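You operate a simulated robot arm through the tools that you are given. There is no shell and no other tool.

Carry out the task below with a simulated robot arm. There is one attempt and no reset: what you move stays moved.

TASK
Dab the blue pad on the tin, wipe the grease mark off the bench and put the pad back.
Fine: shut the drawer. What is to be rubbed or washed off counts as gone when no trace of it is left.

The check looks at the end state, three seconds after you hand in, the way a careful person would. Anything else that was tipped, shoved, dropped, spilled or broken makes it a failure.

THE ROBOT
A 7-joint arm with a fingered hand, fixed in place. Base frame: the origin is on the floor under the middle of its stand, x ahead of it, y to its left, z up; the work surface is at about z = 750. Units: mm, rad, N and s.
It reaches about 1333 mm from its shoulder. Its first joint turns from -1.204 to 3.002 rad. Payload 5 kg.
Tool frame: the origin (TCP) lies between the finger pads and is the grasp point; the fingertips stand 32 mm ahead of it; z points along the fingers, y is the line along which they close. The gripper opens to 160 mm; its body begins 89 mm behind the TCP. The gripper is a hand of 3 fingers: y runs from the thumb to the fingers, the wrist lies at [0, 0, -252] in the tool frame, and closing takes about 1.5 s.
Orientation is that of the tool frame in the base frame, as a unit quaternion [x, y, z, w]. With the fingers straight down and closing along the base's y, the tool's x points along the base's -x, its y along +y and its z along -z.

THE INTERFACE
- The arm moves only by the tool jog_arm. Its argument "increments" is one flat list of numbers, 7 for each row, row after row: the opening, from 0 (shut) to 1 (fully open), then the shift along the tool's x, y, z in units of 30 mm (1.0 is 30 mm), then the turn, a rotation vector about the tool's x, y, z in units of 5 degrees (1.0 is 5 degrees). In form: [hand, x, y, z, wx, wy, wz, hand, x, y, z, wx, wy, wz, ...]. A call has 1 to 20 rows; each row shifts and turns the commanded pose from where the row before left it, along the tool's axes as they then stand. A call with a number of a shift or a turn outside -1 to 1 is refused whole. A row lasts 0.2 s, in which the tool goes at most 50 mm and 0.15 rad; a call with a longer step from one row to the next is refused whole, and so is a gripper value outside its range. A pose out of reach is approached as far as the arm can. The call stops where the force on the tool passes 40 N (or 10 N more than at its start, if that is more) or the arm is blocked; 0.2 s more then pass. The fingers move at their own pace (about 108 mm/s each) and stop on an object; they squeeze with about 27 N. The grip force told is the motor's: it shows also when the fingers shut on nothing. Time passes only in rows, and 0.2 s behind the last, so rows that do not move let the fingers close. It gives the time, the measured TCP pose, the force on the tool (base axes), the opening and the grip force at its end, in the units of the frame above (readings bear some noise), with the torque about the TCP (base axes, N m) and any sound that the robot's microphone picked up.
- Cameras (640 x 400 px; columns grow to the right, rows downward): "scene" is fixed at [49.3, 501.4, 1336.5]; the picture's right is [-0.91, -0.42, 0.00], its down [-0.20, 0.44, -0.87] and it looks along [0.37, -0.79, -0.49] (base axes); focal length 370 px, centre (320, 200). "wrist" rides on the gripper at [65, -4, -116] in the tool frame; the picture's right is [0.06, 1.00, 0.00], its down [-0.87, 0.05, -0.49] and it looks along [-0.49, 0.03, 0.87] (tool axes); focal length 261 px, centre (320, 200). There is no depth. A picture from a camera that has moved, and an enlarged one, comes with that camera's place and axes in the base frame and with its lens.
- capture(camera): a new picture of that camera. It takes no simulated time.
- slide_trunk(by): slides the trunk up (or, below 0, down) by that many mm; the arm rides with it, the base frame stays. It gives what a move gives, with no picture.
- preshape(shape): the hand has 3 fingers and takes this shape, open, in about a second: jaw (thumb against the fingers, like two jaws); tri (thumb and two fingers); tip (a fingertip pinch); poke (one finger out to press); point (the index stretched); flat (the hand flat); cup (the hand cupped); fist (a fist). The gripper value then closes the fingers along that shape, each until it touches; the sizes above hold for jaw. It gives what a move gives, with no picture.
- inspect(camera, box): a new picture of the part [left, top, right, bottom] of that camera's present view, enlarged. It takes no simulated time.
- job_done(): hands the job in; it is judged then, once.

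Nothing tells you positions but the pictures and the camera data. Unless the task says otherwise, let go and move clear before handing in.

The tools are called by a JSON object that holds its "op" and its "data". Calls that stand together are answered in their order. jog_arm: Moves the arm, as the interface text tells. Its arguments: {"type":"object","properties":{"increments":{"type":"array","items":{"type":"number"}}},"required":["increments"]} The other tools are called the same way: slide_trunk (by) moves the trunk up or down; preshape (shape) gives the hand a shape; capture (camera) takes a picture; inspect (camera, box) takes an enlarged picture of a part of a camera's view; job_done () hands the job in.

At the start:

```text
clock: 0.0
tool_pos: [630.2, -723.3, 1026.4]
tool_rot: [0.001, 1.0, 0.0, 0.0]
wrist_force: [0.1, -0.5, 1.0]
wrist_torque: [0.02, -0.01, 0.01]
finger_gap: 159.8
finger_force: 0.1
shape: jaw
trunk travel left (down, up): [-475.0, 465.0]
```

scene: 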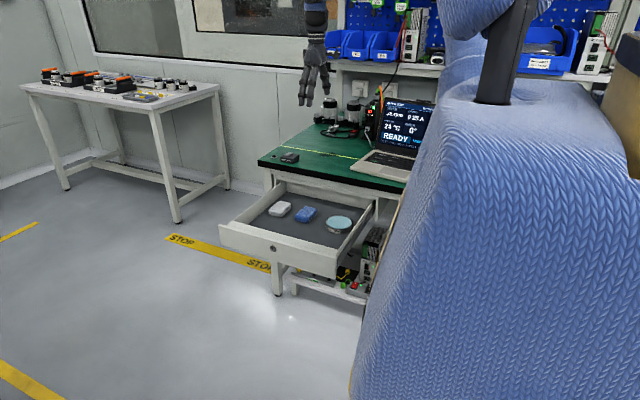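
wrist: 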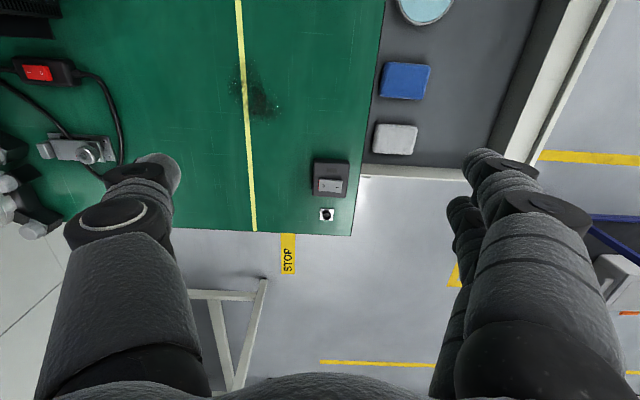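

I see a green bench with an open drawer holding a white pad, a blue pad and a round tin; a dark grease smudge is on the bench by the yellow line. I'll look closer before moving.

{"op": "inspect", "data": {"camera": "scene", "box": [210, 90, 450, 300]}}

{"op": "inspect", "data": {"camera": "wrist", "box": [180, 0, 640, 240]}}

```text
1.90 times, centred on (330, 195) of scene
camera zoom: at [49.3, 501.4, 1336.5], right [-0.91, -0.42, 0.0], down [-0.2, 0.44, -0.87], along [0.37, -0.79, -0.49], focal length 704 px, centre (301, 210)
```

zoom: 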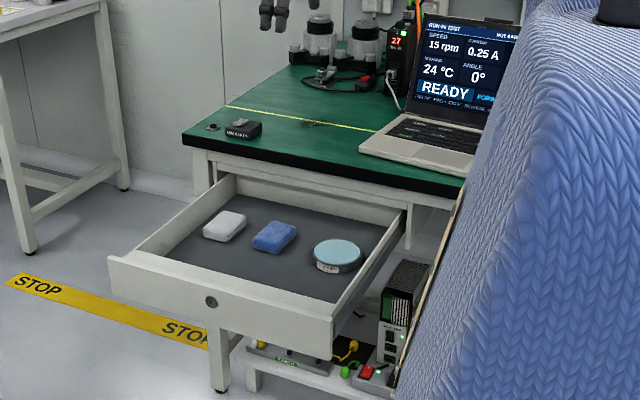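

```text
1.39 times, centred on (410, 120) of wrist
camera zoom: at [566.6, -727.2, 1142.7], right [-0.06, 1.0, 0.0], down [0.87, 0.05, 0.49], along [0.49, 0.03, -0.87], focal length 363 px, centre (195, 311)
```

zoom: 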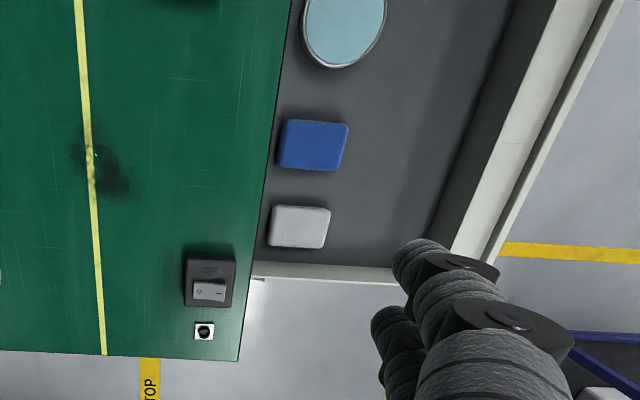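

The blue pad appears to be near (603, -557) in the drawer, well below the bench top, and the grease near (628, -812). I'll move back and toward the drawer for a better look.

{"op": "jog_arm", "data": {"increments": [1, 1, 0.7, 0, 0, 0, 0, 1, 1, 0.7, 0, 0, 0, 0, 1, 1, 0.7, 0, 0, 0, 0, 1, 1, 0.7, 0, 0, 0, 0, 1, 1, 0.7, 0, 0, 0, 0, 1, 1, 0.7, 0, 0, 0, 0]}}

{"op": "capture", "data": {"camera": "wrist"}}

{"op": "capture", "data": {"camera": "scene"}}

```text
clock: 1.4
tool_pos: [450.0, -597.7, 1029.8]
tool_rot: [0.0, 1.0, -0.001, 0.001]
wrist_force: [-0.5, 0.8, -0.3]
wrist_torque: [0.02, 0.01, 0.0]
finger_gap: 159.9
finger_force: 0.0
shape: jaw
trunk travel left (down, up): [-475.0, 465.0]
```

```text
taken
camera wrist: at [386.5, -601.1, 1144.2], right [-0.06, 1.0, 0.0], down [0.87, 0.05, 0.49], along [0.49, 0.03, -0.87], focal length 261 px, centre (320, 200)
```

wrist: 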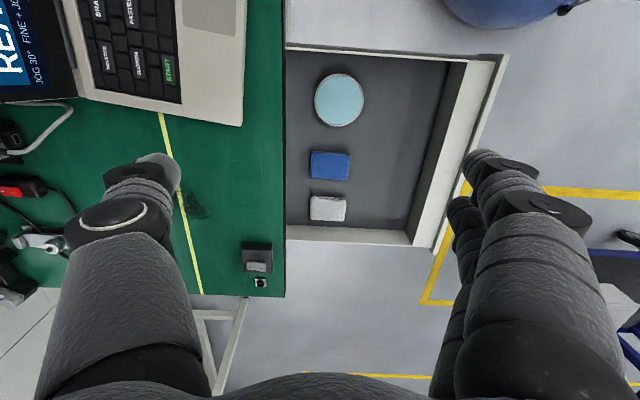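

```text
taken
```

scene: 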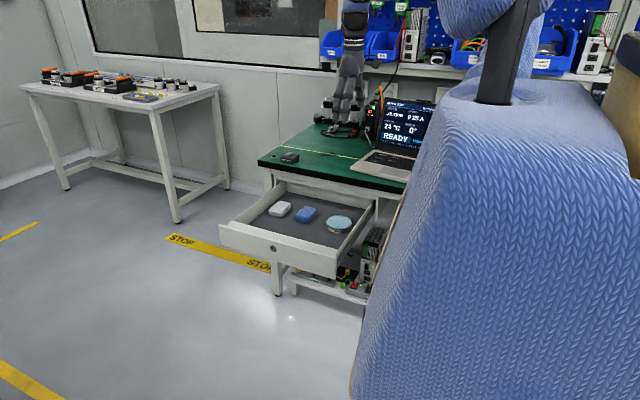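

The drawer's contents are roughly: tin (465,-559), blue pad (601,-566), white pad (711,-562), all with tops near z≈609, and the bench front edge is near y≈-643. I'll zoom in to measure sizes and gaps.

{"op": "inspect", "data": {"camera": "wrist", "box": [270, 40, 430, 240]}}

{"op": "inspect", "data": {"camera": "scene", "box": [240, 180, 370, 262]}}

{"op": "inspect", "data": {"camera": "wrist", "box": [150, 130, 290, 300]}}

{"op": "inspect", "data": {"camera": "scene", "box": [250, 100, 420, 190]}}

```text
2.00 times, centred on (350, 140) of wrist
camera zoom: at [386.5, -601.1, 1144.2], right [-0.06, 1.0, 0.0], down [0.87, 0.05, 0.49], along [0.49, 0.03, -0.87], focal length 521 px, centre (260, 320)
```

zoom: 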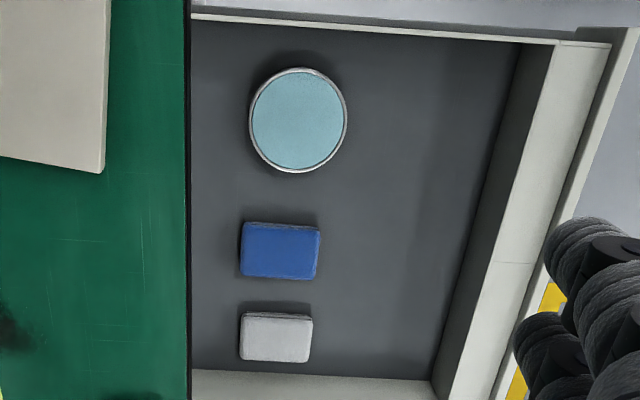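

```text
4.88 times, centred on (305, 221) of scene
camera zoom: at [49.3, 501.4, 1336.5], right [-0.91, -0.42, 0.0], down [-0.2, 0.44, -0.87], along [0.37, -0.79, -0.49], focal length 1804 px, centre (393, 98)
```

zoom: 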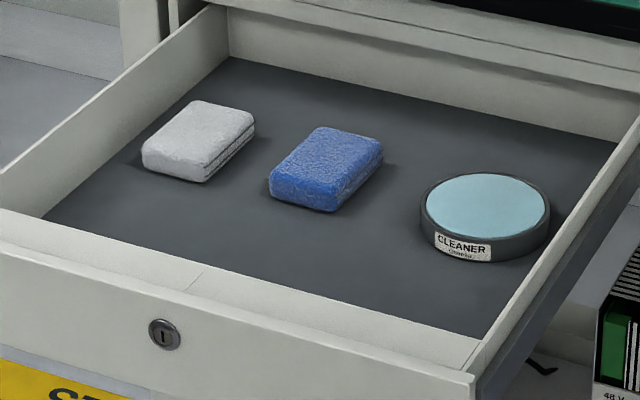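

```text
2.35 times, centred on (220, 215) of wrist
camera zoom: at [386.5, -601.1, 1144.2], right [-0.06, 1.0, 0.0], down [0.87, 0.05, 0.49], along [0.49, 0.03, -0.87], focal length 613 px, centre (555, 165)
```

zoom: 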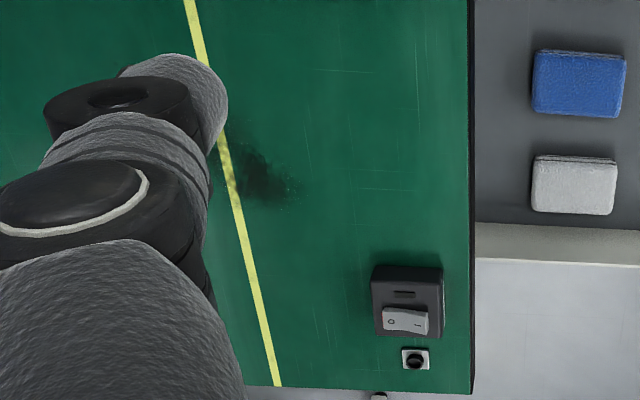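

```text
3.76 times, centred on (335, 145) of scene
camera zoom: at [49.3, 501.4, 1336.5], right [-0.91, -0.42, 0.0], down [-0.2, 0.44, -0.87], along [0.37, -0.79, -0.49], focal length 1392 px, centre (264, 407)
```

zoom: 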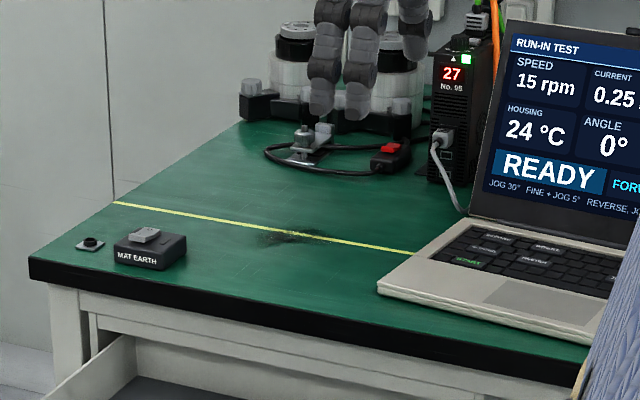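

The gaps on either side of the blue pad in x are about 60 mm and the bench edge is only about 78 mm away in y, so I'll grip along x with the camera side facing away from the bench. Next I'll move above the pad and turn the hand 90°.

{"op": "jog_arm", "data": {"increments": [1, -0.86, 0.24, 0, 0, 0, 0, 1, -0.86, 0.24, 0, 0, 0, 0, 1, -0.86, 0.24, 0, 0, 0, 0, 1, -0.86, 0.24, 0, 0, 0, 0, 1, -0.86, 0.24, 0, 0, 0, 0, 1, -0.86, 0.24, 0, 0, 0, 0]}}

{"op": "jog_arm", "data": {"increments": [1, 0, 0, 0, 0, 0, 1, 1, 0, 0, 0, 0, 0, 1, 1, 0, 0, 0, 0, 0, 1, 1, 0, 0, 0, 0, 0, 1, 1, 0, 0, 0, 0, 0, 1, 1, 0, 0, 0, 0, 0, 1, 1, 0, 0, 0, 0, 0, 1, 1, 0, 0, 0, 0, 0, 1, 1, 0, 0, 0, 0, 0, 1, 1, 0, 0, 0, 0, 0, 1, 1, 0, 0, 0, 0, 0, 1, 1, 0, 0, 0, 0, 0, 1, 1, 0, 0, 0, 0, 0, 1, 1, 0, 0, 0, 0, 0, 1, 1, 0, 0, 0, 0, 0, 1, 1, 0, 0, 0, 0, 0, 1, 1, 0, 0, 0, 0, 0, 1, 1, 0, 0, 0, 0, 0, 1, 1, 0, 0, 0, 0, 0, 0]}}

{"op": "capture", "data": {"camera": "wrist"}}

{"op": "capture", "data": {"camera": "scene"}}

```text
clock: 2.8
tool_pos: [606.9, -554.4, 1026.8]
tool_rot: [0.0, 1.0, 0.0, -0.002]
wrist_force: [-0.4, 0.4, -0.1]
wrist_torque: [-0.01, 0.05, 0.0]
finger_gap: 160.0
finger_force: 0.2
shape: jaw
trunk travel left (down, up): [-475.0, 465.0]
```

```text
clock: 6.8
tool_pos: [605.6, -555.1, 1028.5]
tool_rot: [0.708, 0.706, 0.0, 0.001]
wrist_force: [-0.2, -0.2, -0.4]
wrist_torque: [0.02, 0.0, 0.01]
finger_gap: 159.9
finger_force: 0.0
shape: jaw
trunk travel left (down, up): [-475.0, 465.0]
```

```text
taken
camera wrist: at [602.8, -488.5, 1142.9], right [1.0, 0.06, 0.0], down [0.05, -0.87, 0.49], along [0.03, -0.49, -0.87], focal length 261 px, centre (320, 200)
```

wrist: 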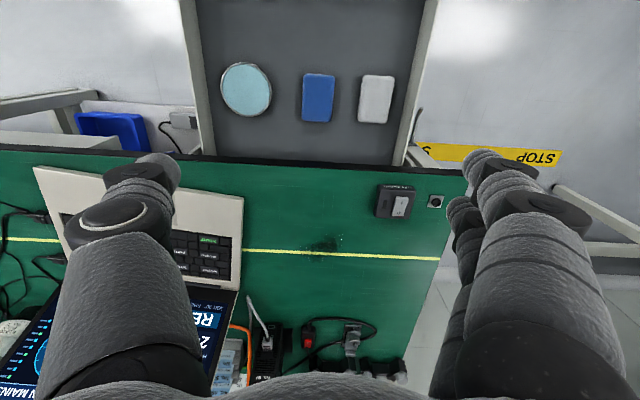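

```text
taken
```

scene: 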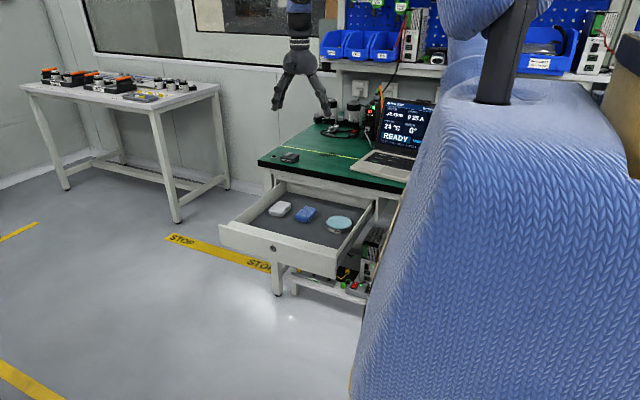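

The hand is turned, and the pad looks centred near (604, -562). I'll zoom in again from this angle to refine the position, size and floor height.

{"op": "inspect", "data": {"camera": "wrist", "box": [200, 50, 420, 170]}}

{"op": "inspect", "data": {"camera": "wrist", "box": [240, 190, 440, 300]}}

{"op": "inspect", "data": {"camera": "scene", "box": [240, 0, 360, 130]}}

```text
2.91 times, centred on (310, 110) of wrist
camera zoom: at [602.8, -488.5, 1142.9], right [1.0, 0.06, 0.0], down [0.05, -0.87, 0.49], along [0.03, -0.49, -0.87], focal length 758 px, centre (349, 462)
```

zoom: 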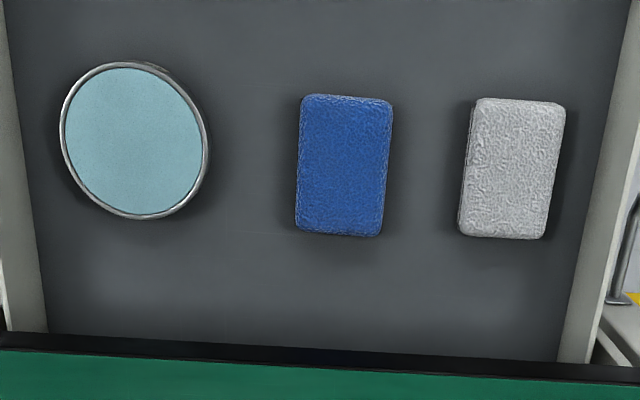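

```text
3.20 times, centred on (340, 245) of wrist
camera zoom: at [602.8, -488.5, 1142.9], right [1.0, 0.06, 0.0], down [0.05, -0.87, 0.49], along [0.03, -0.49, -0.87], focal length 834 px, centre (256, 56)
```

zoom: 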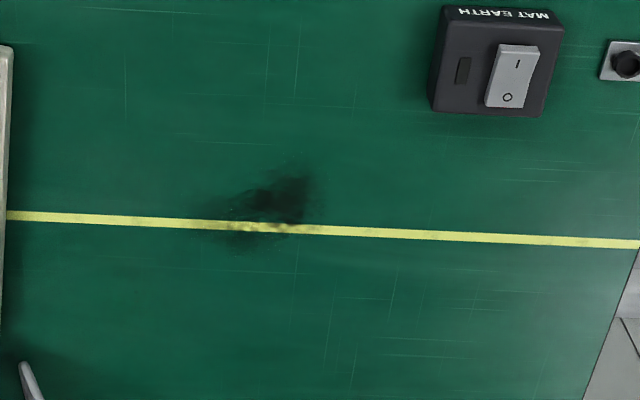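

```text
3.08 times, centred on (300, 65) of scene
camera zoom: at [49.3, 501.4, 1336.5], right [-0.91, -0.42, 0.0], down [-0.2, 0.44, -0.87], along [0.37, -0.79, -0.49], focal length 1138 px, centre (382, 615)
```

zoom: 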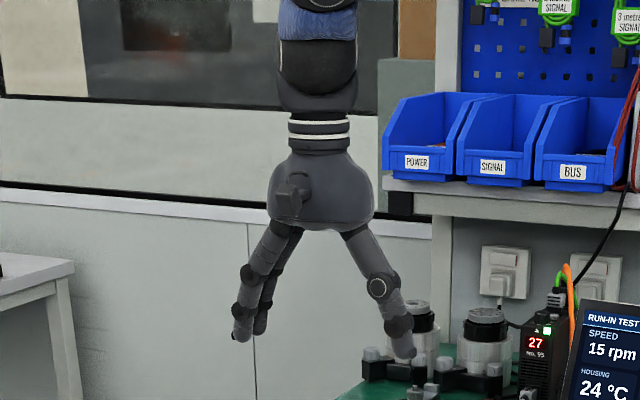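

The pad is about 60×86 mm centred at (603.5, -566), with 55 mm gaps either side. I'll narrow the hand to about 85 mm and come down to a check height above it.

{"op": "jog_arm", "data": {"increments": [0.53, -0.23, -0.05, 0.5, 0, 0, 0, 0.53, 0, 0, 0.97, 0, 0, 0, 0.53, 0, 0, 0.97, 0, 0, 0, 0.53, 0, 0, 0.97, 0, 0, 0, 0.53, 0, 0, 0.97, 0, 0, 0, 0.53, 0, 0, 0.97, 0, 0, 0, 0.53, 0, 0, 0.97, 0, 0, 0, 0.53, 0, 0, 0.97, 0, 0, 0, 0.53, 0, 0, 0.97, 0, 0, 0, 0.53, 0, 0, 0.97, 0, 0, 0, 0.53, 0, 0, 0, 0, 0, 0]}}

{"op": "capture", "data": {"camera": "wrist"}}

{"op": "inspect", "data": {"camera": "scene", "box": [220, 60, 420, 280]}}

```text
clock: 9.2
tool_pos: [605.5, -560.8, 750.1]
tool_rot: [0.707, 0.707, 0.0, 0.0]
wrist_force: [0.1, -0.7, 0.0]
wrist_torque: [-0.04, 0.04, 0.01]
finger_gap: 85.2
finger_force: 0.0
shape: jaw
trunk travel left (down, up): [-475.0, 465.0]
```

```text
taken
camera wrist: at [601.7, -494.7, 866.0], right [1.0, 0.06, 0.0], down [0.05, -0.87, 0.49], along [0.03, -0.49, -0.87], focal length 261 px, centre (320, 200)
```

wrist: 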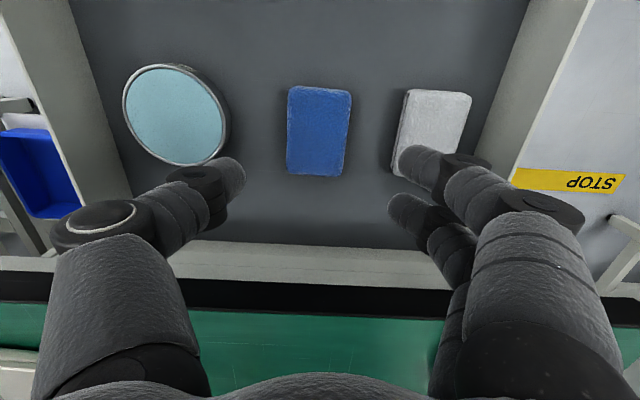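

```text
1.82 times, centred on (320, 170) of scene
camera zoom: at [49.3, 501.4, 1336.5], right [-0.91, -0.42, 0.0], down [-0.2, 0.44, -0.87], along [0.37, -0.79, -0.49], focal length 672 px, centre (320, 254)
```

zoom: 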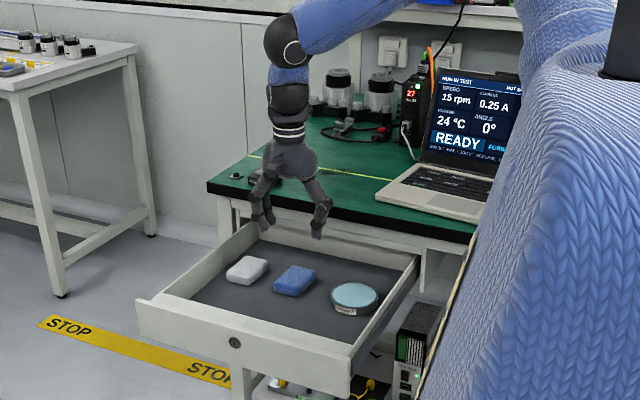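

I'm directly above the pad with the fingers straddling it. I'll zoom in from here to pin down the pad top and drawer floor heights before descending.

{"op": "inspect", "data": {"camera": "wrist", "box": [240, 60, 480, 210]}}

{"op": "inspect", "data": {"camera": "wrist", "box": [100, 40, 340, 190]}}

```text
2.67 times, centred on (360, 135) of wrist
camera zoom: at [601.7, -494.7, 866.0], right [1.0, 0.06, 0.0], down [0.05, -0.87, 0.49], along [0.03, -0.49, -0.87], focal length 695 px, centre (213, 373)
```

zoom: 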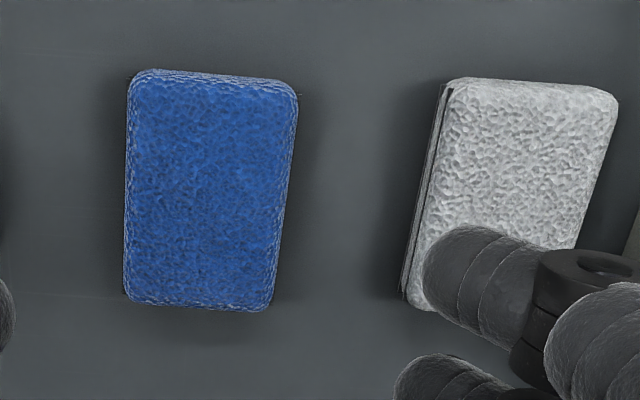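

```text
2.67 times, centred on (220, 115) of wrist
camera zoom: at [601.7, -494.7, 866.0], right [1.0, 0.06, 0.0], down [0.05, -0.87, 0.49], along [0.03, -0.49, -0.87], focal length 695 px, centre (587, 427)
```

zoom: 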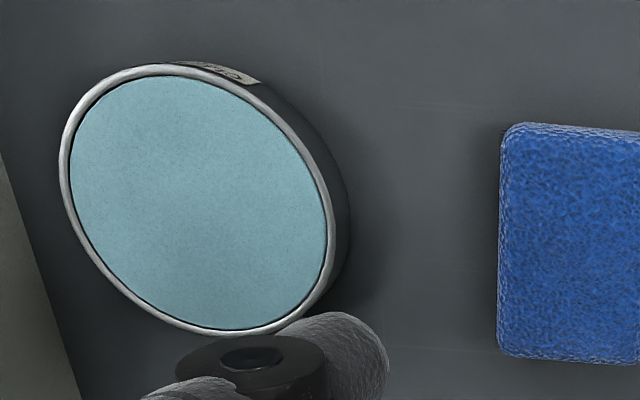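

The pad top comes out near z≈606 and the drawer floor around 584, so I'll lower the TCP to about z=625, which keeps the fingertips 8 mm or so off the floor.

{"op": "jog_arm", "data": {"increments": [0.53, -0.1, -0.05, 0.8, 0, 0, 0, 0.53, 0, 0, 0.8, 0, 0, 0, 0.53, 0, 0, 0.8, 0, 0, 0, 0.53, 0, 0, 0.8, 0, 0, 0, 0.53, 0, 0, 0.5, 0, 0, 0, 0.53, 0, 0, 0.3, 0, 0, 0, 0.53, 0, 0, 0.17, 0, 0, 0]}}

{"op": "capture", "data": {"camera": "wrist"}}

{"op": "inspect", "data": {"camera": "scene", "box": [220, 120, 400, 270]}}

```text
clock: 10.8
tool_pos: [603.4, -563.0, 624.5]
tool_rot: [0.707, 0.707, 0.0, 0.0]
wrist_force: [-0.1, 0.6, -0.6]
wrist_torque: [-0.04, 0.01, 0.01]
finger_gap: 85.5
finger_force: 0.1
shape: jaw
trunk travel left (down, up): [-475.0, 465.0]
```

```text
taken
camera wrist: at [599.8, -498.0, 740.3], right [1.0, 0.06, 0.0], down [0.05, -0.87, 0.49], along [0.03, -0.49, -0.87], focal length 261 px, centre (320, 200)
```

wrist: 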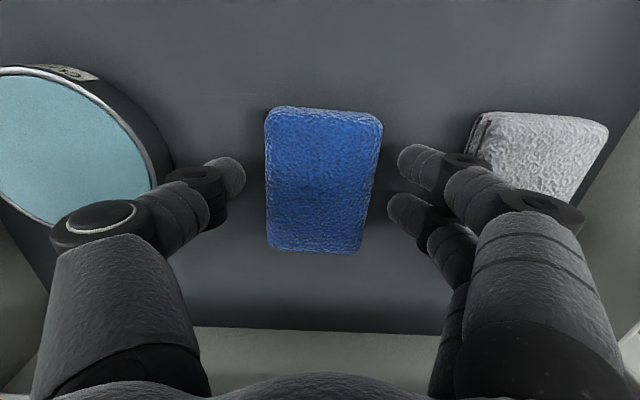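

```text
2.67 times, centred on (310, 195) of scene
camera zoom: at [49.3, 501.4, 1336.5], right [-0.91, -0.42, 0.0], down [-0.2, 0.44, -0.87], along [0.37, -0.79, -0.49], focal length 986 px, centre (347, 213)
```

zoom: 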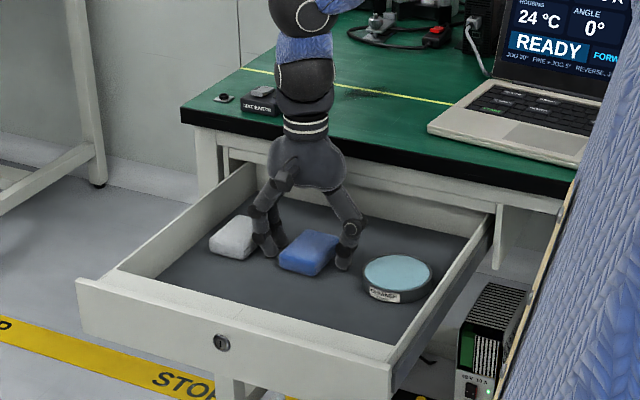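

The fingers straddle the blue pad with clear space on both sides and fingertips about 7 mm above the floor. I'll close on it now.

{"op": "jog_arm", "data": {"increments": [0.4, 0, 0, 0, 0, 0, 0, 0.3, 0, 0, 0, 0, 0, 0, 0.15, 0, 0, 0, 0, 0, 0, 0, 0, 0, 0, 0, 0, 0, 0, 0, 0, 0, 0, 0, 0, 0, 0, 0, 0, 0, 0, 0, 0, 0, 0, 0, 0, 0, 0, 0, 0, 0, 0, 0, 0, 0]}}

{"op": "capture", "data": {"camera": "wrist"}}

{"op": "inspect", "data": {"camera": "scene", "box": [220, 120, 400, 270]}}

```text
clock: 12.6
tool_pos: [603.1, -564.7, 625.0]
tool_rot: [0.708, 0.706, 0.0, 0.0]
wrist_force: [0.1, -0.2, 0.0]
wrist_torque: [0.02, 0.0, 0.01]
finger_gap: 53.7
finger_force: 27.4
shape: jaw
trunk travel left (down, up): [-475.0, 465.0]
```

```text
taken
camera wrist: at [599.8, -498.1, 740.5], right [1.0, 0.06, 0.0], down [0.05, -0.87, 0.49], along [0.03, -0.49, -0.87], focal length 261 px, centre (320, 200)
```

wrist: 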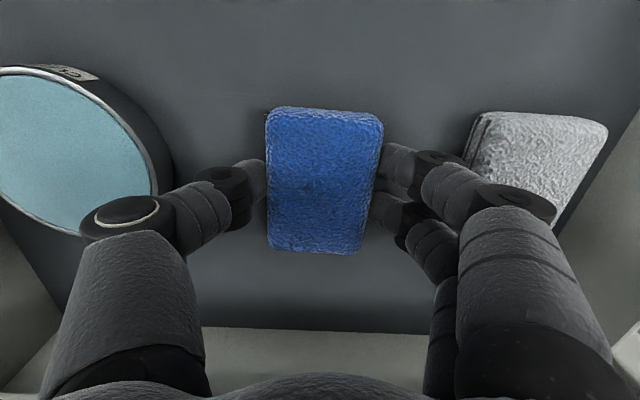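

```text
2.67 times, centred on (310, 195) of scene
camera zoom: at [49.3, 501.4, 1336.5], right [-0.91, -0.42, 0.0], down [-0.2, 0.44, -0.87], along [0.37, -0.79, -0.49], focal length 986 px, centre (347, 213)
```

zoom: 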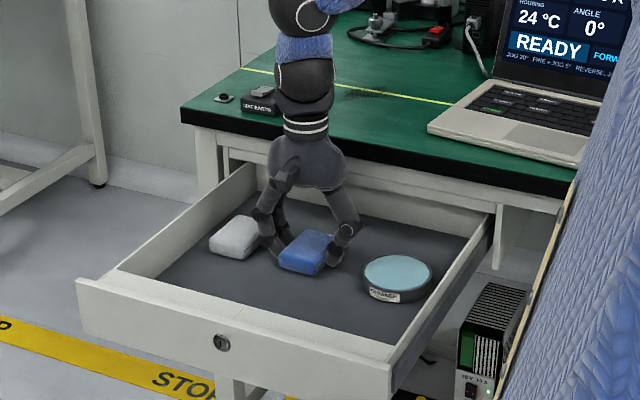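

Gripped at 53.7 mm with 27 N; the pad hasn't shifted. I'll note the put-back pose (603, -564.7, 625) and lift straight up.

{"op": "jog_arm", "data": {"increments": [0, 0, 0, -0.3, 0, 0, 0, 0, 0, 0, -0.6, 0, 0, 0, 0, 0, 0, -0.6, 0, 0, 0, 0, 0, 0, -0.5, 0, 0, 0, 0, 0, 0, 0, 0, 0, 0]}}

{"op": "capture", "data": {"camera": "wrist"}}

{"op": "inspect", "data": {"camera": "scene", "box": [220, 120, 400, 270]}}

```text
clock: 13.8
tool_pos: [602.5, -563.8, 684.9]
tool_rot: [0.707, 0.707, 0.0, 0.0]
wrist_force: [-0.6, -1.3, -0.6]
wrist_torque: [-0.03, 0.01, 0.0]
finger_gap: 53.7
finger_force: 26.7
shape: jaw
trunk travel left (down, up): [-475.0, 465.0]
```

```text
taken
camera wrist: at [599.7, -498.5, 801.0], right [1.0, 0.06, 0.0], down [0.05, -0.87, 0.49], along [0.03, -0.49, -0.87], focal length 261 px, centre (320, 200)
```

wrist: 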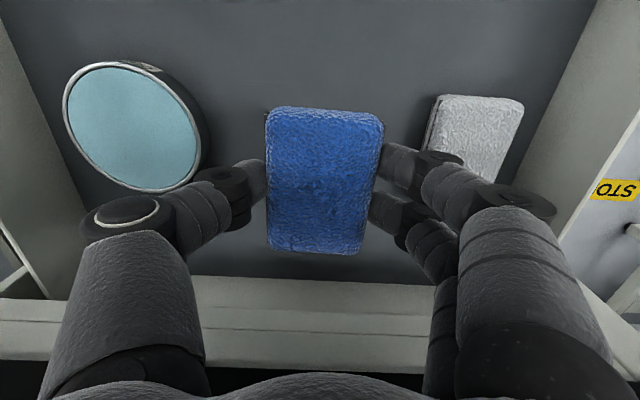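

```text
2.67 times, centred on (310, 195) of scene
camera zoom: at [49.3, 501.4, 1336.5], right [-0.91, -0.42, 0.0], down [-0.2, 0.44, -0.87], along [0.37, -0.79, -0.49], focal length 986 px, centre (347, 213)
```

zoom: 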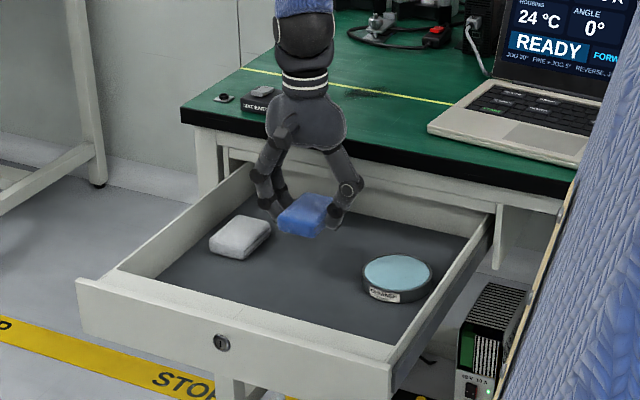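

The pad is held securely. Now I'll carry it over the tin (centre about (467, -556), top near z≈612), staying at this height.

{"op": "jog_arm", "data": {"increments": [0, 0.04, -0.6, 0, 0, 0, 0, 0, 0.04, -0.75, 0, 0, 0, 0, 0, 0.04, -0.75, 0, 0, 0, 0, 0, 0.04, -0.75, 0, 0, 0, 0, 0, 0.04, -0.75, 0, 0, 0, 0, 0, 0.04, -0.75, 0, 0, 0, 0, 0, 0, 0, 0, 0, 0, 0]}}

{"op": "capture", "data": {"camera": "wrist"}}

{"op": "inspect", "data": {"camera": "scene", "box": [220, 120, 400, 270]}}

```text
clock: 15.4
tool_pos: [472.5, -556.3, 685.3]
tool_rot: [0.707, 0.707, 0.001, 0.0]
wrist_force: [-0.1, -0.1, -1.8]
wrist_torque: [0.0, -0.04, 0.03]
finger_gap: 53.7
finger_force: 27.1
shape: jaw
trunk travel left (down, up): [-475.0, 465.0]
```

```text
taken
camera wrist: at [468.7, -490.8, 800.6], right [1.0, 0.06, 0.0], down [0.05, -0.87, 0.49], along [0.03, -0.49, -0.87], focal length 261 px, centre (320, 200)
```

wrist: 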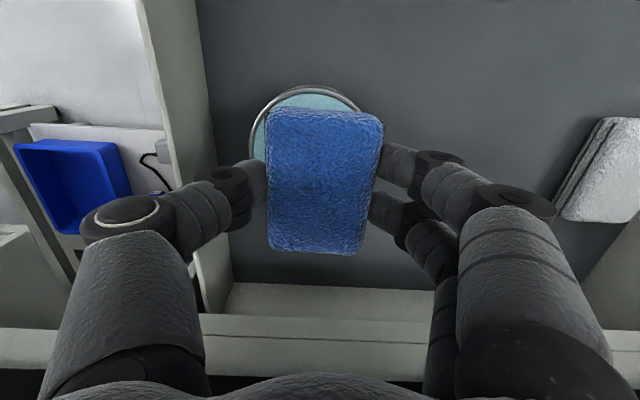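

```text
2.67 times, centred on (310, 195) of scene
camera zoom: at [49.3, 501.4, 1336.5], right [-0.91, -0.42, 0.0], down [-0.2, 0.44, -0.87], along [0.37, -0.79, -0.49], focal length 986 px, centre (347, 213)
```

zoom: 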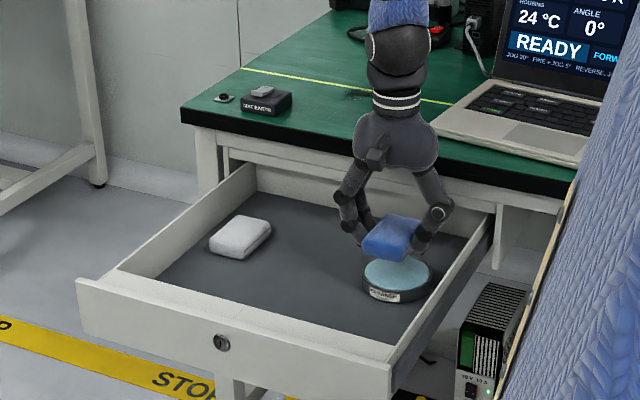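

The pad is over the tin with clear space around it. I'll descend in small steps and watch the force.

{"op": "jog_arm", "data": {"increments": [0, -0.05, -0.1, 0.4, 0, 0, 0, 0, 0, 0, 0.2, 0, 0, 0, 0, 0, 0, 0.1, 0, 0, 0, 0, 0, 0, 0, 0, 0, 0]}}

{"op": "inspect", "data": {"camera": "scene", "box": [290, 170, 390, 250]}}

```text
clock: 16.4
tool_pos: [469.1, -558.4, 664.1]
tool_rot: [0.707, 0.707, 0.0, 0.0]
wrist_force: [0.4, -1.0, -0.4]
wrist_torque: [0.0, 0.01, 0.02]
finger_gap: 53.6
finger_force: 27.6
shape: jaw
trunk travel left (down, up): [-475.0, 465.0]
```

```text
5.00 times, centred on (340, 210) of scene
camera zoom: at [49.3, 501.4, 1336.5], right [-0.91, -0.42, 0.0], down [-0.2, 0.44, -0.87], along [0.37, -0.79, -0.49], focal length 1849 px, centre (220, 150)
```

zoom: 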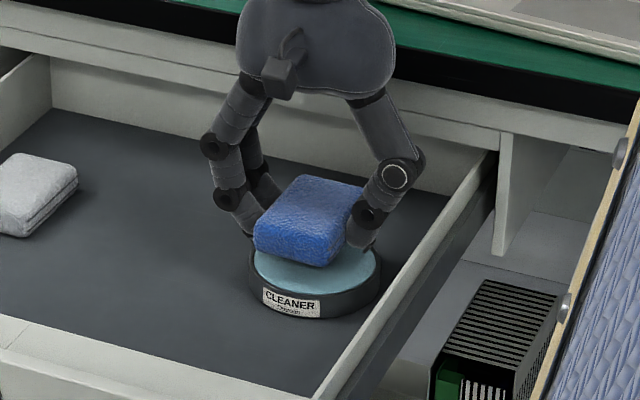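

Still a gap of perhaps 10 mm. Continuing down gently.

{"op": "jog_arm", "data": {"increments": [0, 0, 0, 0.1, 0, 0, 0, 0, 0, 0, 0.1, 0, 0, 0, 0, 0, 0, 0, 0, 0, 0]}}

{"op": "jog_arm", "data": {"increments": [0, 0, 0, 0.07, 0, 0, 0, 0, 0, 0, 0, 0, 0, 0]}}

{"op": "inspect", "data": {"camera": "scene", "box": [290, 170, 390, 250]}}

```text
clock: 17.2
tool_pos: [468.5, -558.0, 657.7]
tool_rot: [0.707, 0.707, 0.0, 0.001]
wrist_force: [0.1, -1.0, 0.0]
wrist_torque: [0.0, 0.0, 0.0]
finger_gap: 53.6
finger_force: 26.7
shape: jaw
trunk travel left (down, up): [-475.0, 465.0]
```

```text
clock: 17.8
tool_pos: [470.4, -559.1, 656.0]
tool_rot: [0.708, 0.706, -0.001, 0.0]
wrist_force: [-0.1, -0.2, -0.9]
wrist_torque: [-0.03, 0.0, 0.01]
finger_gap: 53.8
finger_force: 27.4
shape: jaw
trunk travel left (down, up): [-475.0, 465.0]
```

```text
5.00 times, centred on (340, 210) of scene
camera zoom: at [49.3, 501.4, 1336.5], right [-0.91, -0.42, 0.0], down [-0.2, 0.44, -0.87], along [0.37, -0.79, -0.49], focal length 1849 px, centre (220, 150)
```

zoom: 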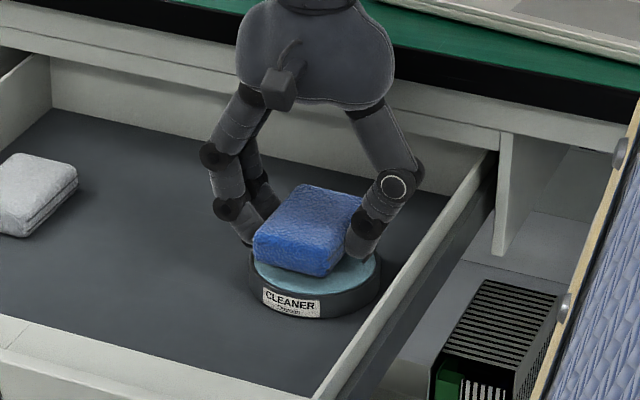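

No contact force yet; the pad is now only a few millimetres above the paste. Continuing in 2 mm steps.

{"op": "jog_arm", "data": {"increments": [0, 0, 0, 0.07, 0, 0, 0, 0, 0, 0, 0, 0, 0, 0]}}

{"op": "jog_arm", "data": {"increments": [0, 0, 0, 0.07, 0, 0, 0, 0, 0, 0, 0, 0, 0, 0]}}

{"op": "inspect", "data": {"camera": "scene", "box": [290, 170, 390, 250]}}

```text
clock: 18.4
tool_pos: [468.5, -558.3, 654.5]
tool_rot: [0.708, 0.706, 0.0, 0.0]
wrist_force: [-0.1, 0.2, -0.9]
wrist_torque: [-0.01, -0.01, -0.01]
finger_gap: 53.7
finger_force: 27.3
shape: jaw
trunk travel left (down, up): [-475.0, 465.0]
```

```text
clock: 19.0
tool_pos: [470.3, -558.9, 652.6]
tool_rot: [0.707, 0.707, 0.0, 0.0]
wrist_force: [-0.5, -0.1, 0.1]
wrist_torque: [-0.01, -0.02, 0.03]
finger_gap: 53.8
finger_force: 27.5
shape: jaw
trunk travel left (down, up): [-475.0, 465.0]
```

```text
5.00 times, centred on (340, 210) of scene
camera zoom: at [49.3, 501.4, 1336.5], right [-0.91, -0.42, 0.0], down [-0.2, 0.44, -0.87], along [0.37, -0.79, -0.49], focal length 1849 px, centre (220, 150)
```

zoom: 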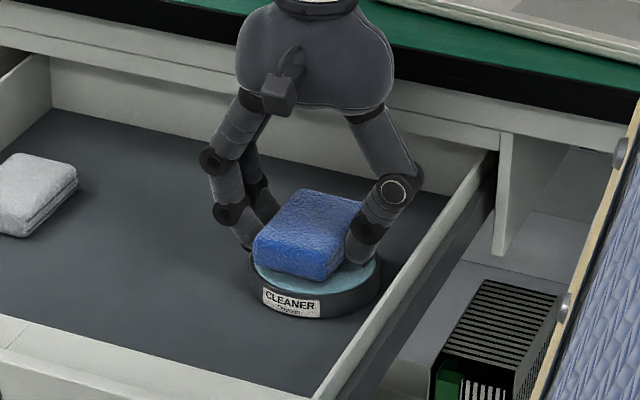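

{"op": "jog_arm", "data": {"increments": [0, 0, 0, 0.06, 0, 0, 0, 0, 0, 0, 0, 0, 0, 0]}}

{"op": "jog_arm", "data": {"increments": [0, 0, 0, 0.06, 0, 0, 0, 0, 0, 0, 0, 0, 0, 0]}}

{"op": "inspect", "data": {"camera": "scene", "box": [290, 170, 390, 250]}}

```text
clock: 19.6
tool_pos: [469.0, -559.0, 649.9]
tool_rot: [0.708, 0.706, 0.0, -0.001]
wrist_force: [-0.9, 0.5, -0.1]
wrist_torque: [0.0, 0.02, -0.02]
finger_gap: 53.7
finger_force: 26.5
shape: jaw
trunk travel left (down, up): [-475.0, 465.0]
```

```text
clock: 20.2
tool_pos: [470.0, -558.9, 650.0]
tool_rot: [0.708, 0.707, 0.0, 0.001]
wrist_force: [0.4, -0.9, 0.0]
wrist_torque: [-0.03, 0.01, 0.0]
finger_gap: 53.5
finger_force: 26.6
shape: jaw
trunk travel left (down, up): [-475.0, 465.0]
```

```text
5.00 times, centred on (340, 210) of scene
camera zoom: at [49.3, 501.4, 1336.5], right [-0.91, -0.42, 0.0], down [-0.2, 0.44, -0.87], along [0.37, -0.79, -0.49], focal length 1849 px, centre (220, 150)
```

zoom: 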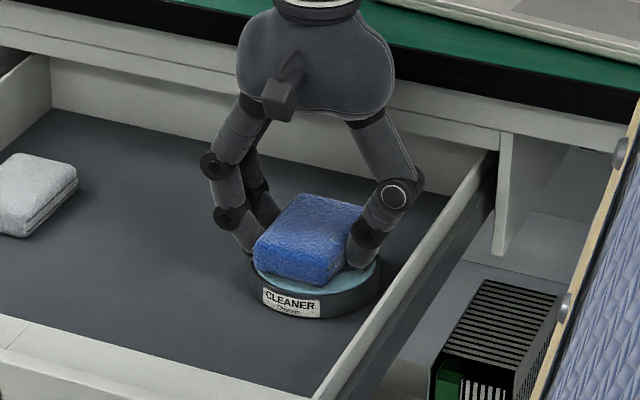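

Still no contact force at about z=648–650. Continuing down in small steps.

{"op": "jog_arm", "data": {"increments": [0, 0, 0, 0.06, 0, 0, 0, 0, 0, 0, 0, 0, 0, 0]}}

{"op": "jog_arm", "data": {"increments": [0, 0, 0, 0.06, 0, 0, 0, 0, 0, 0, 0, 0, 0, 0]}}

{"op": "inspect", "data": {"camera": "scene", "box": [290, 170, 390, 250]}}

{"op": "capture", "data": {"camera": "wrist"}}

```text
clock: 20.8
tool_pos: [470.0, -558.0, 646.7]
tool_rot: [0.708, 0.707, 0.0, 0.001]
wrist_force: [-0.6, 0.4, 0.1]
wrist_torque: [0.02, 0.0, -0.03]
finger_gap: 53.9
finger_force: 26.9
shape: jaw
trunk travel left (down, up): [-475.0, 465.0]
```

```text
clock: 21.4
tool_pos: [469.2, -559.1, 646.8]
tool_rot: [0.707, 0.707, 0.0, 0.0]
wrist_force: [0.0, -0.2, 3.4]
wrist_torque: [-0.01, -0.07, -0.01]
finger_gap: 53.7
finger_force: 26.6
shape: jaw
trunk travel left (down, up): [-475.0, 465.0]
```

```text
5.00 times, centred on (340, 210) of scene
camera zoom: at [49.3, 501.4, 1336.5], right [-0.91, -0.42, 0.0], down [-0.2, 0.44, -0.87], along [0.37, -0.79, -0.49], focal length 1849 px, centre (220, 150)
```

zoom: 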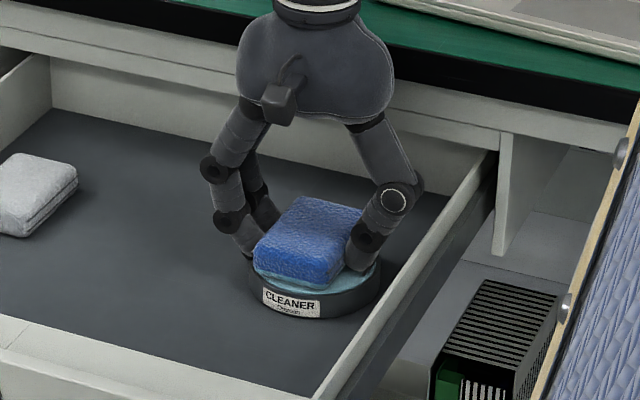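

```text
taken
camera wrist: at [466.1, -492.8, 760.8], right [1.0, 0.06, 0.0], down [0.05, -0.87, 0.49], along [0.03, -0.49, -0.87], focal length 261 px, centre (320, 200)
```

wrist: 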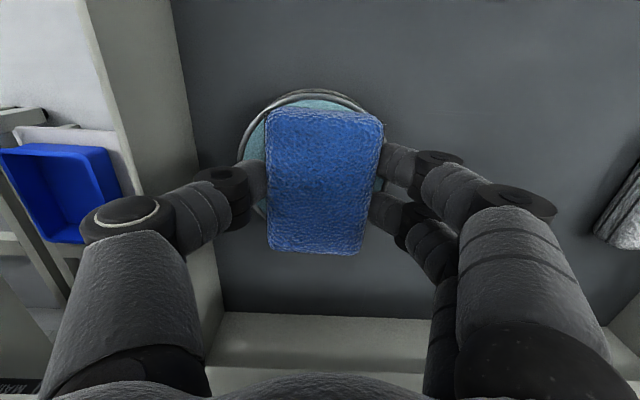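

Contact: about 3.4 N upward on the pad. I'll press slightly more so it takes up the cleaner.

{"op": "jog_arm", "data": {"increments": [0, 0, 0, 0.04, 0, 0, 0, 0, 0, 0, 0, 0, 0, 0, 0, 0, 0, 0, 0, 0, 0]}}

{"op": "inspect", "data": {"camera": "scene", "box": [290, 170, 390, 250]}}

```text
clock: 22.2
tool_pos: [469.9, -558.9, 644.8]
tool_rot: [0.706, 0.708, 0.001, 0.001]
wrist_force: [-0.1, -1.8, 18.0]
wrist_torque: [-0.02, -0.18, -0.05]
finger_gap: 54.1
finger_force: 27.0
shape: jaw
trunk travel left (down, up): [-475.0, 465.0]
```

```text
5.00 times, centred on (340, 210) of scene
camera zoom: at [49.3, 501.4, 1336.5], right [-0.91, -0.42, 0.0], down [-0.2, 0.44, -0.87], along [0.37, -0.79, -0.49], focal length 1849 px, centre (220, 150)
```

zoom: 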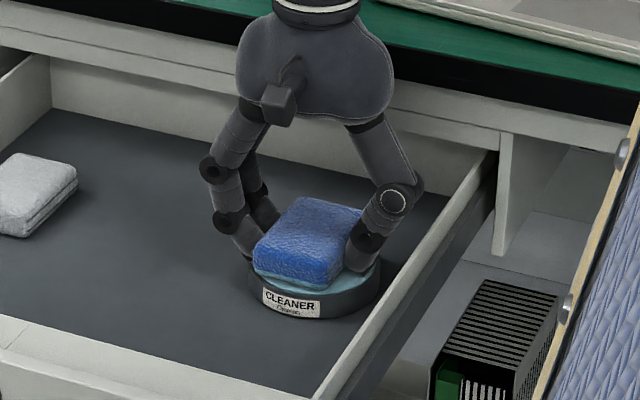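

Pressed at 18 N, a solid dab with the tin unmoved. Now I'll lift straight up clear of the drawer and bench.

{"op": "jog_arm", "data": {"increments": [0, 0, 0, -0.2, 0, 0, 0, 0, 0, 0, -0.5, 0, 0, 0, 0, 0, 0, -0.9, 0, 0, 0, 0, 0, 0, -0.9, 0, 0, 0, 0, 0, 0, -0.9, 0, 0, 0, 0, 0, 0, -0.9, 0, 0, 0, 0, 0, 0, -0.9, 0, 0, 0, 0, 0, 0, -0.9, 0, 0, 0, 0, 0, 0, -0.8, 0, 0, 0, 0, 0, 0, 0, 0, 0, 0]}}

{"op": "capture", "data": {"camera": "wrist"}}

{"op": "inspect", "data": {"camera": "scene", "box": [230, 90, 430, 270]}}

```text
clock: 24.4
tool_pos: [468.7, -558.9, 850.1]
tool_rot: [0.708, 0.706, 0.0, 0.0]
wrist_force: [-0.4, 0.4, -0.6]
wrist_torque: [0.04, -0.03, -0.01]
finger_gap: 54.0
finger_force: 27.3
shape: jaw
trunk travel left (down, up): [-475.0, 465.0]
```

```text
taken
camera wrist: at [465.7, -493.6, 966.2], right [1.0, 0.06, 0.0], down [0.05, -0.87, 0.49], along [0.03, -0.49, -0.87], focal length 261 px, centre (320, 200)
```

wrist: 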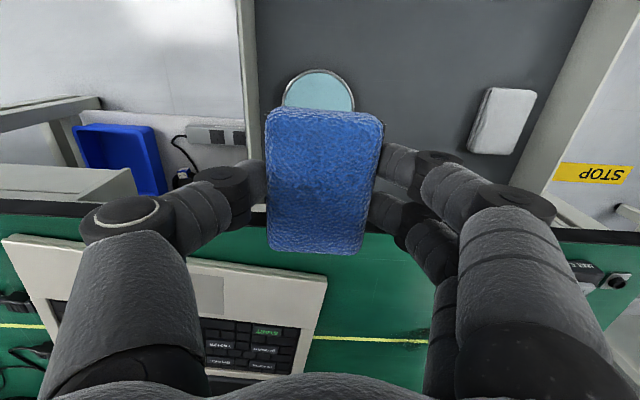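

```text
2.22 times, centred on (330, 180) of scene
camera zoom: at [49.3, 501.4, 1336.5], right [-0.91, -0.42, 0.0], down [-0.2, 0.44, -0.87], along [0.37, -0.79, -0.49], focal length 822 px, centre (298, 244)
```

zoom: 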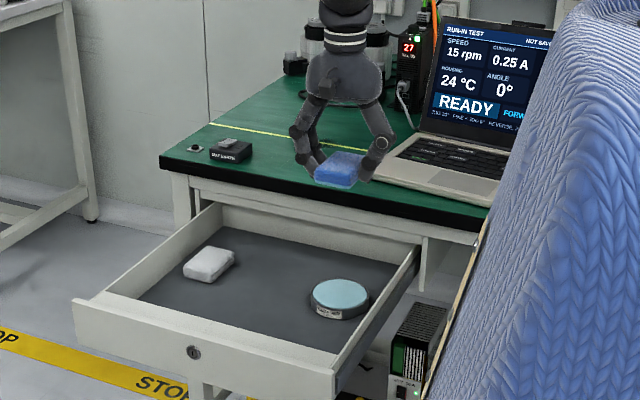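

The tin is still in place and the pad is secure. Moving over to the grease mark, at height.

{"op": "jog_arm", "data": {"increments": [0, -0.4, 0.6, 0, 0, 0, 0, 0, -0.7, 0.8, 0, 0, 0, 0, 0, -0.9, 0.9, 0, 0, 0, 0, 0, -0.9, 0.9, 0, 0, 0, 0, 0, -0.9, 0.9, 0, 0, 0, 0, 0, -0.9, 0.7, 0, 0, 0, 0, 0, -0.9, 0.4, 0, 0, 0, 0, 0, -0.9, 0, 0, 0, 0, 0, 0, -0.6, 0, 0, 0, 0, 0, 0, -0.4, 0, 0, 0, 0, 0, 0, 0, 0, 0, 0, 0, 0]}}

{"op": "capture", "data": {"camera": "wrist"}}

{"op": "inspect", "data": {"camera": "scene", "box": [230, 60, 430, 260]}}

```text
clock: 26.8
tool_pos: [624.8, -784.2, 850.0]
tool_rot: [0.707, 0.707, 0.001, 0.0]
wrist_force: [-0.4, -0.3, -0.2]
wrist_torque: [0.0, 0.01, 0.0]
finger_gap: 54.0
finger_force: 27.3
shape: jaw
trunk travel left (down, up): [-475.0, 465.0]
```

```text
taken
camera wrist: at [621.9, -718.1, 966.3], right [1.0, 0.06, 0.0], down [0.05, -0.87, 0.49], along [0.03, -0.49, -0.87], focal length 261 px, centre (320, 200)
```

wrist: 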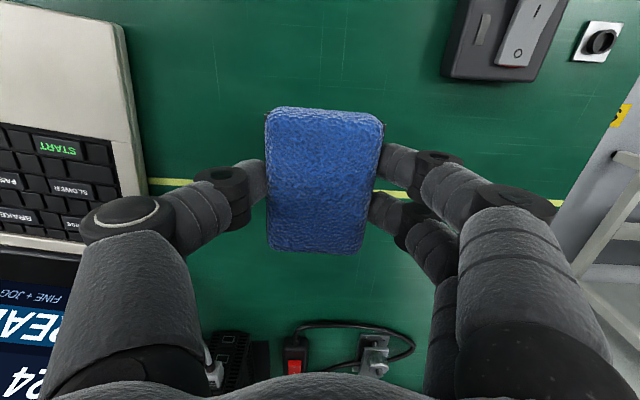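

```text
2.00 times, centred on (330, 160) of scene
camera zoom: at [49.3, 501.4, 1336.5], right [-0.91, -0.42, 0.0], down [-0.2, 0.44, -0.87], along [0.37, -0.79, -0.49], focal length 740 px, centre (300, 280)
```

zoom: 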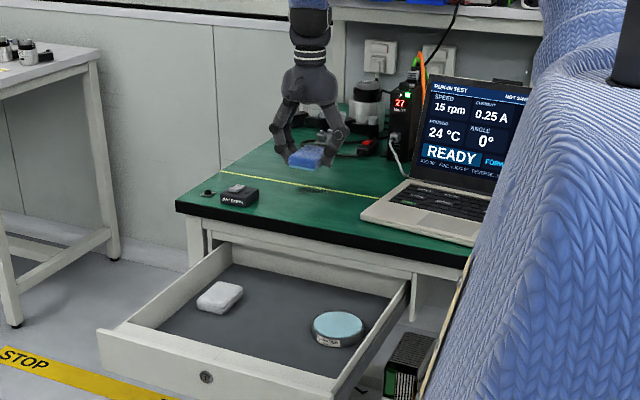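

The pad is above the mark area, and the laptop edge (x≈474) and switch box (x≥716) are clear of it. Lowering toward the bench.

{"op": "jog_arm", "data": {"increments": [0, -0.9, 0, 0.4, 0, 0, 0, 0, 0, 0, 0.5, 0, 0, 0, 0, 0, 0, 0.5, 0, 0, 0, 0, 0, 0, 0.2, 0, 0, 0, 0, 0, 0, 0, 0, 0, 0]}}

{"op": "inspect", "data": {"camera": "scene", "box": [260, 90, 380, 190]}}

{"op": "capture", "data": {"camera": "wrist"}}

```text
clock: 28.0
tool_pos: [624.7, -810.1, 802.6]
tool_rot: [0.707, 0.707, 0.0, 0.0]
wrist_force: [-0.1, -0.8, -0.5]
wrist_torque: [-0.02, -0.04, 0.01]
finger_gap: 53.8
finger_force: 26.9
shape: jaw
trunk travel left (down, up): [-475.0, 465.0]
```

```text
4.00 times, centred on (320, 140) of scene
camera zoom: at [49.3, 501.4, 1336.5], right [-0.91, -0.42, 0.0], down [-0.2, 0.44, -0.87], along [0.37, -0.79, -0.49], focal length 1479 px, centre (320, 440)
```

zoom: 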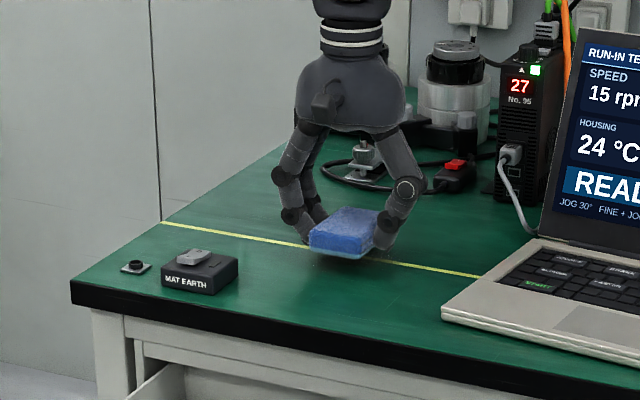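

```text
taken
camera wrist: at [621.7, -745.0, 917.9], right [1.0, 0.06, 0.0], down [0.05, -0.87, 0.49], along [0.03, -0.49, -0.87], focal length 261 px, centre (320, 200)
```

wrist: 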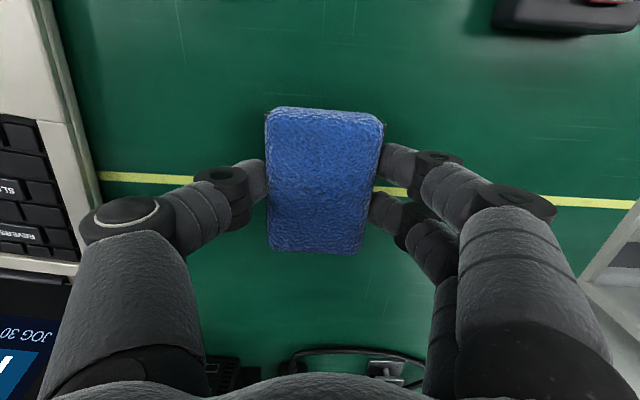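

The pad's underside shows light-blue cleaner, so the dab took. Descending toward the bench in small steps while watching the force.

{"op": "jog_arm", "data": {"increments": [0, 0, 0, 0.1, 0, 0, 0, 0, 0, 0, 0.1, 0, 0, 0, 0, 0, 0, 0, 0, 0, 0]}}

{"op": "jog_arm", "data": {"increments": [0, 0, 0, 0.07, 0, 0, 0, 0, 0, 0, 0, 0, 0, 0]}}

{"op": "jog_arm", "data": {"increments": [0, 0, 0, 0.07, 0, 0, 0, 0, 0, 0, 0, 0, 0, 0]}}

{"op": "inspect", "data": {"camera": "scene", "box": [260, 90, 380, 190]}}

```text
clock: 28.8
tool_pos: [624.6, -810.3, 796.7]
tool_rot: [0.708, 0.707, 0.0, 0.0]
wrist_force: [0.3, -0.6, -0.6]
wrist_torque: [0.02, 0.02, -0.03]
finger_gap: 53.9
finger_force: 27.0
shape: jaw
trunk travel left (down, up): [-475.0, 465.0]
```

```text
clock: 29.4
tool_pos: [625.5, -812.0, 793.3]
tool_rot: [0.707, 0.708, 0.001, -0.001]
wrist_force: [0.2, 0.2, -0.6]
wrist_torque: [0.01, -0.01, -0.01]
finger_gap: 53.8
finger_force: 26.8
shape: jaw
trunk travel left (down, up): [-475.0, 465.0]
```

```text
clock: 30.0
tool_pos: [624.3, -811.6, 792.7]
tool_rot: [0.706, 0.708, 0.0, 0.0]
wrist_force: [0.6, 0.1, -0.3]
wrist_torque: [-0.03, -0.02, -0.02]
finger_gap: 53.7
finger_force: 27.0
shape: jaw
trunk travel left (down, up): [-475.0, 465.0]
```

```text
4.00 times, centred on (320, 140) of scene
camera zoom: at [49.3, 501.4, 1336.5], right [-0.91, -0.42, 0.0], down [-0.2, 0.44, -0.87], along [0.37, -0.79, -0.49], focal length 1479 px, centre (320, 440)
```

zoom: 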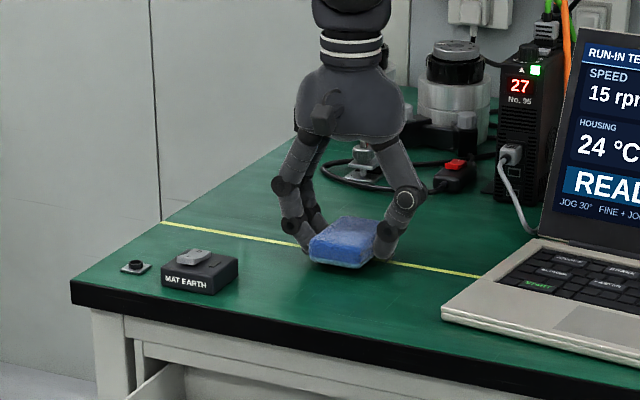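

{"op": "jog_arm", "data": {"increments": [0, 0, 0, 0.06, 0, 0, 0, 0, 0, 0, 0, 0, 0, 0]}}

{"op": "jog_arm", "data": {"increments": [0, 0, 0, 0.06, 0, 0, 0, 0, 0, 0, 0, 0, 0, 0]}}

{"op": "inspect", "data": {"camera": "scene", "box": [260, 90, 380, 190]}}

```text
clock: 30.6
tool_pos: [625.0, -810.4, 790.9]
tool_rot: [0.708, 0.706, 0.001, 0.0]
wrist_force: [-0.2, -1.3, 0.0]
wrist_torque: [0.01, 0.0, -0.03]
finger_gap: 53.8
finger_force: 27.4
shape: jaw
trunk travel left (down, up): [-475.0, 465.0]
```

```text
clock: 31.2
tool_pos: [624.6, -811.3, 790.1]
tool_rot: [0.707, 0.707, 0.0, 0.0]
wrist_force: [-0.2, -0.1, 0.2]
wrist_torque: [0.01, 0.01, -0.01]
finger_gap: 53.6
finger_force: 26.9
shape: jaw
trunk travel left (down, up): [-475.0, 465.0]
```

```text
4.00 times, centred on (320, 140) of scene
camera zoom: at [49.3, 501.4, 1336.5], right [-0.91, -0.42, 0.0], down [-0.2, 0.44, -0.87], along [0.37, -0.79, -0.49], focal length 1479 px, centre (320, 440)
```

zoom: 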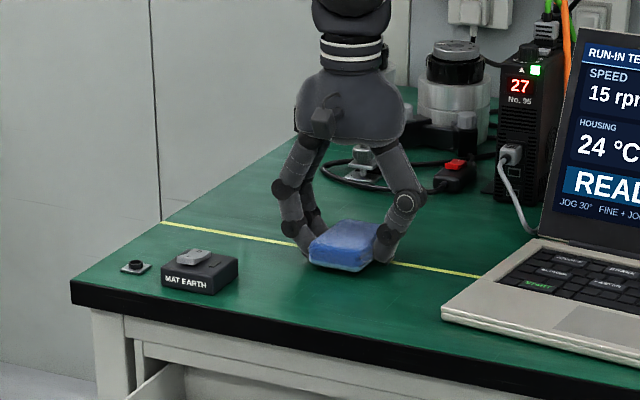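

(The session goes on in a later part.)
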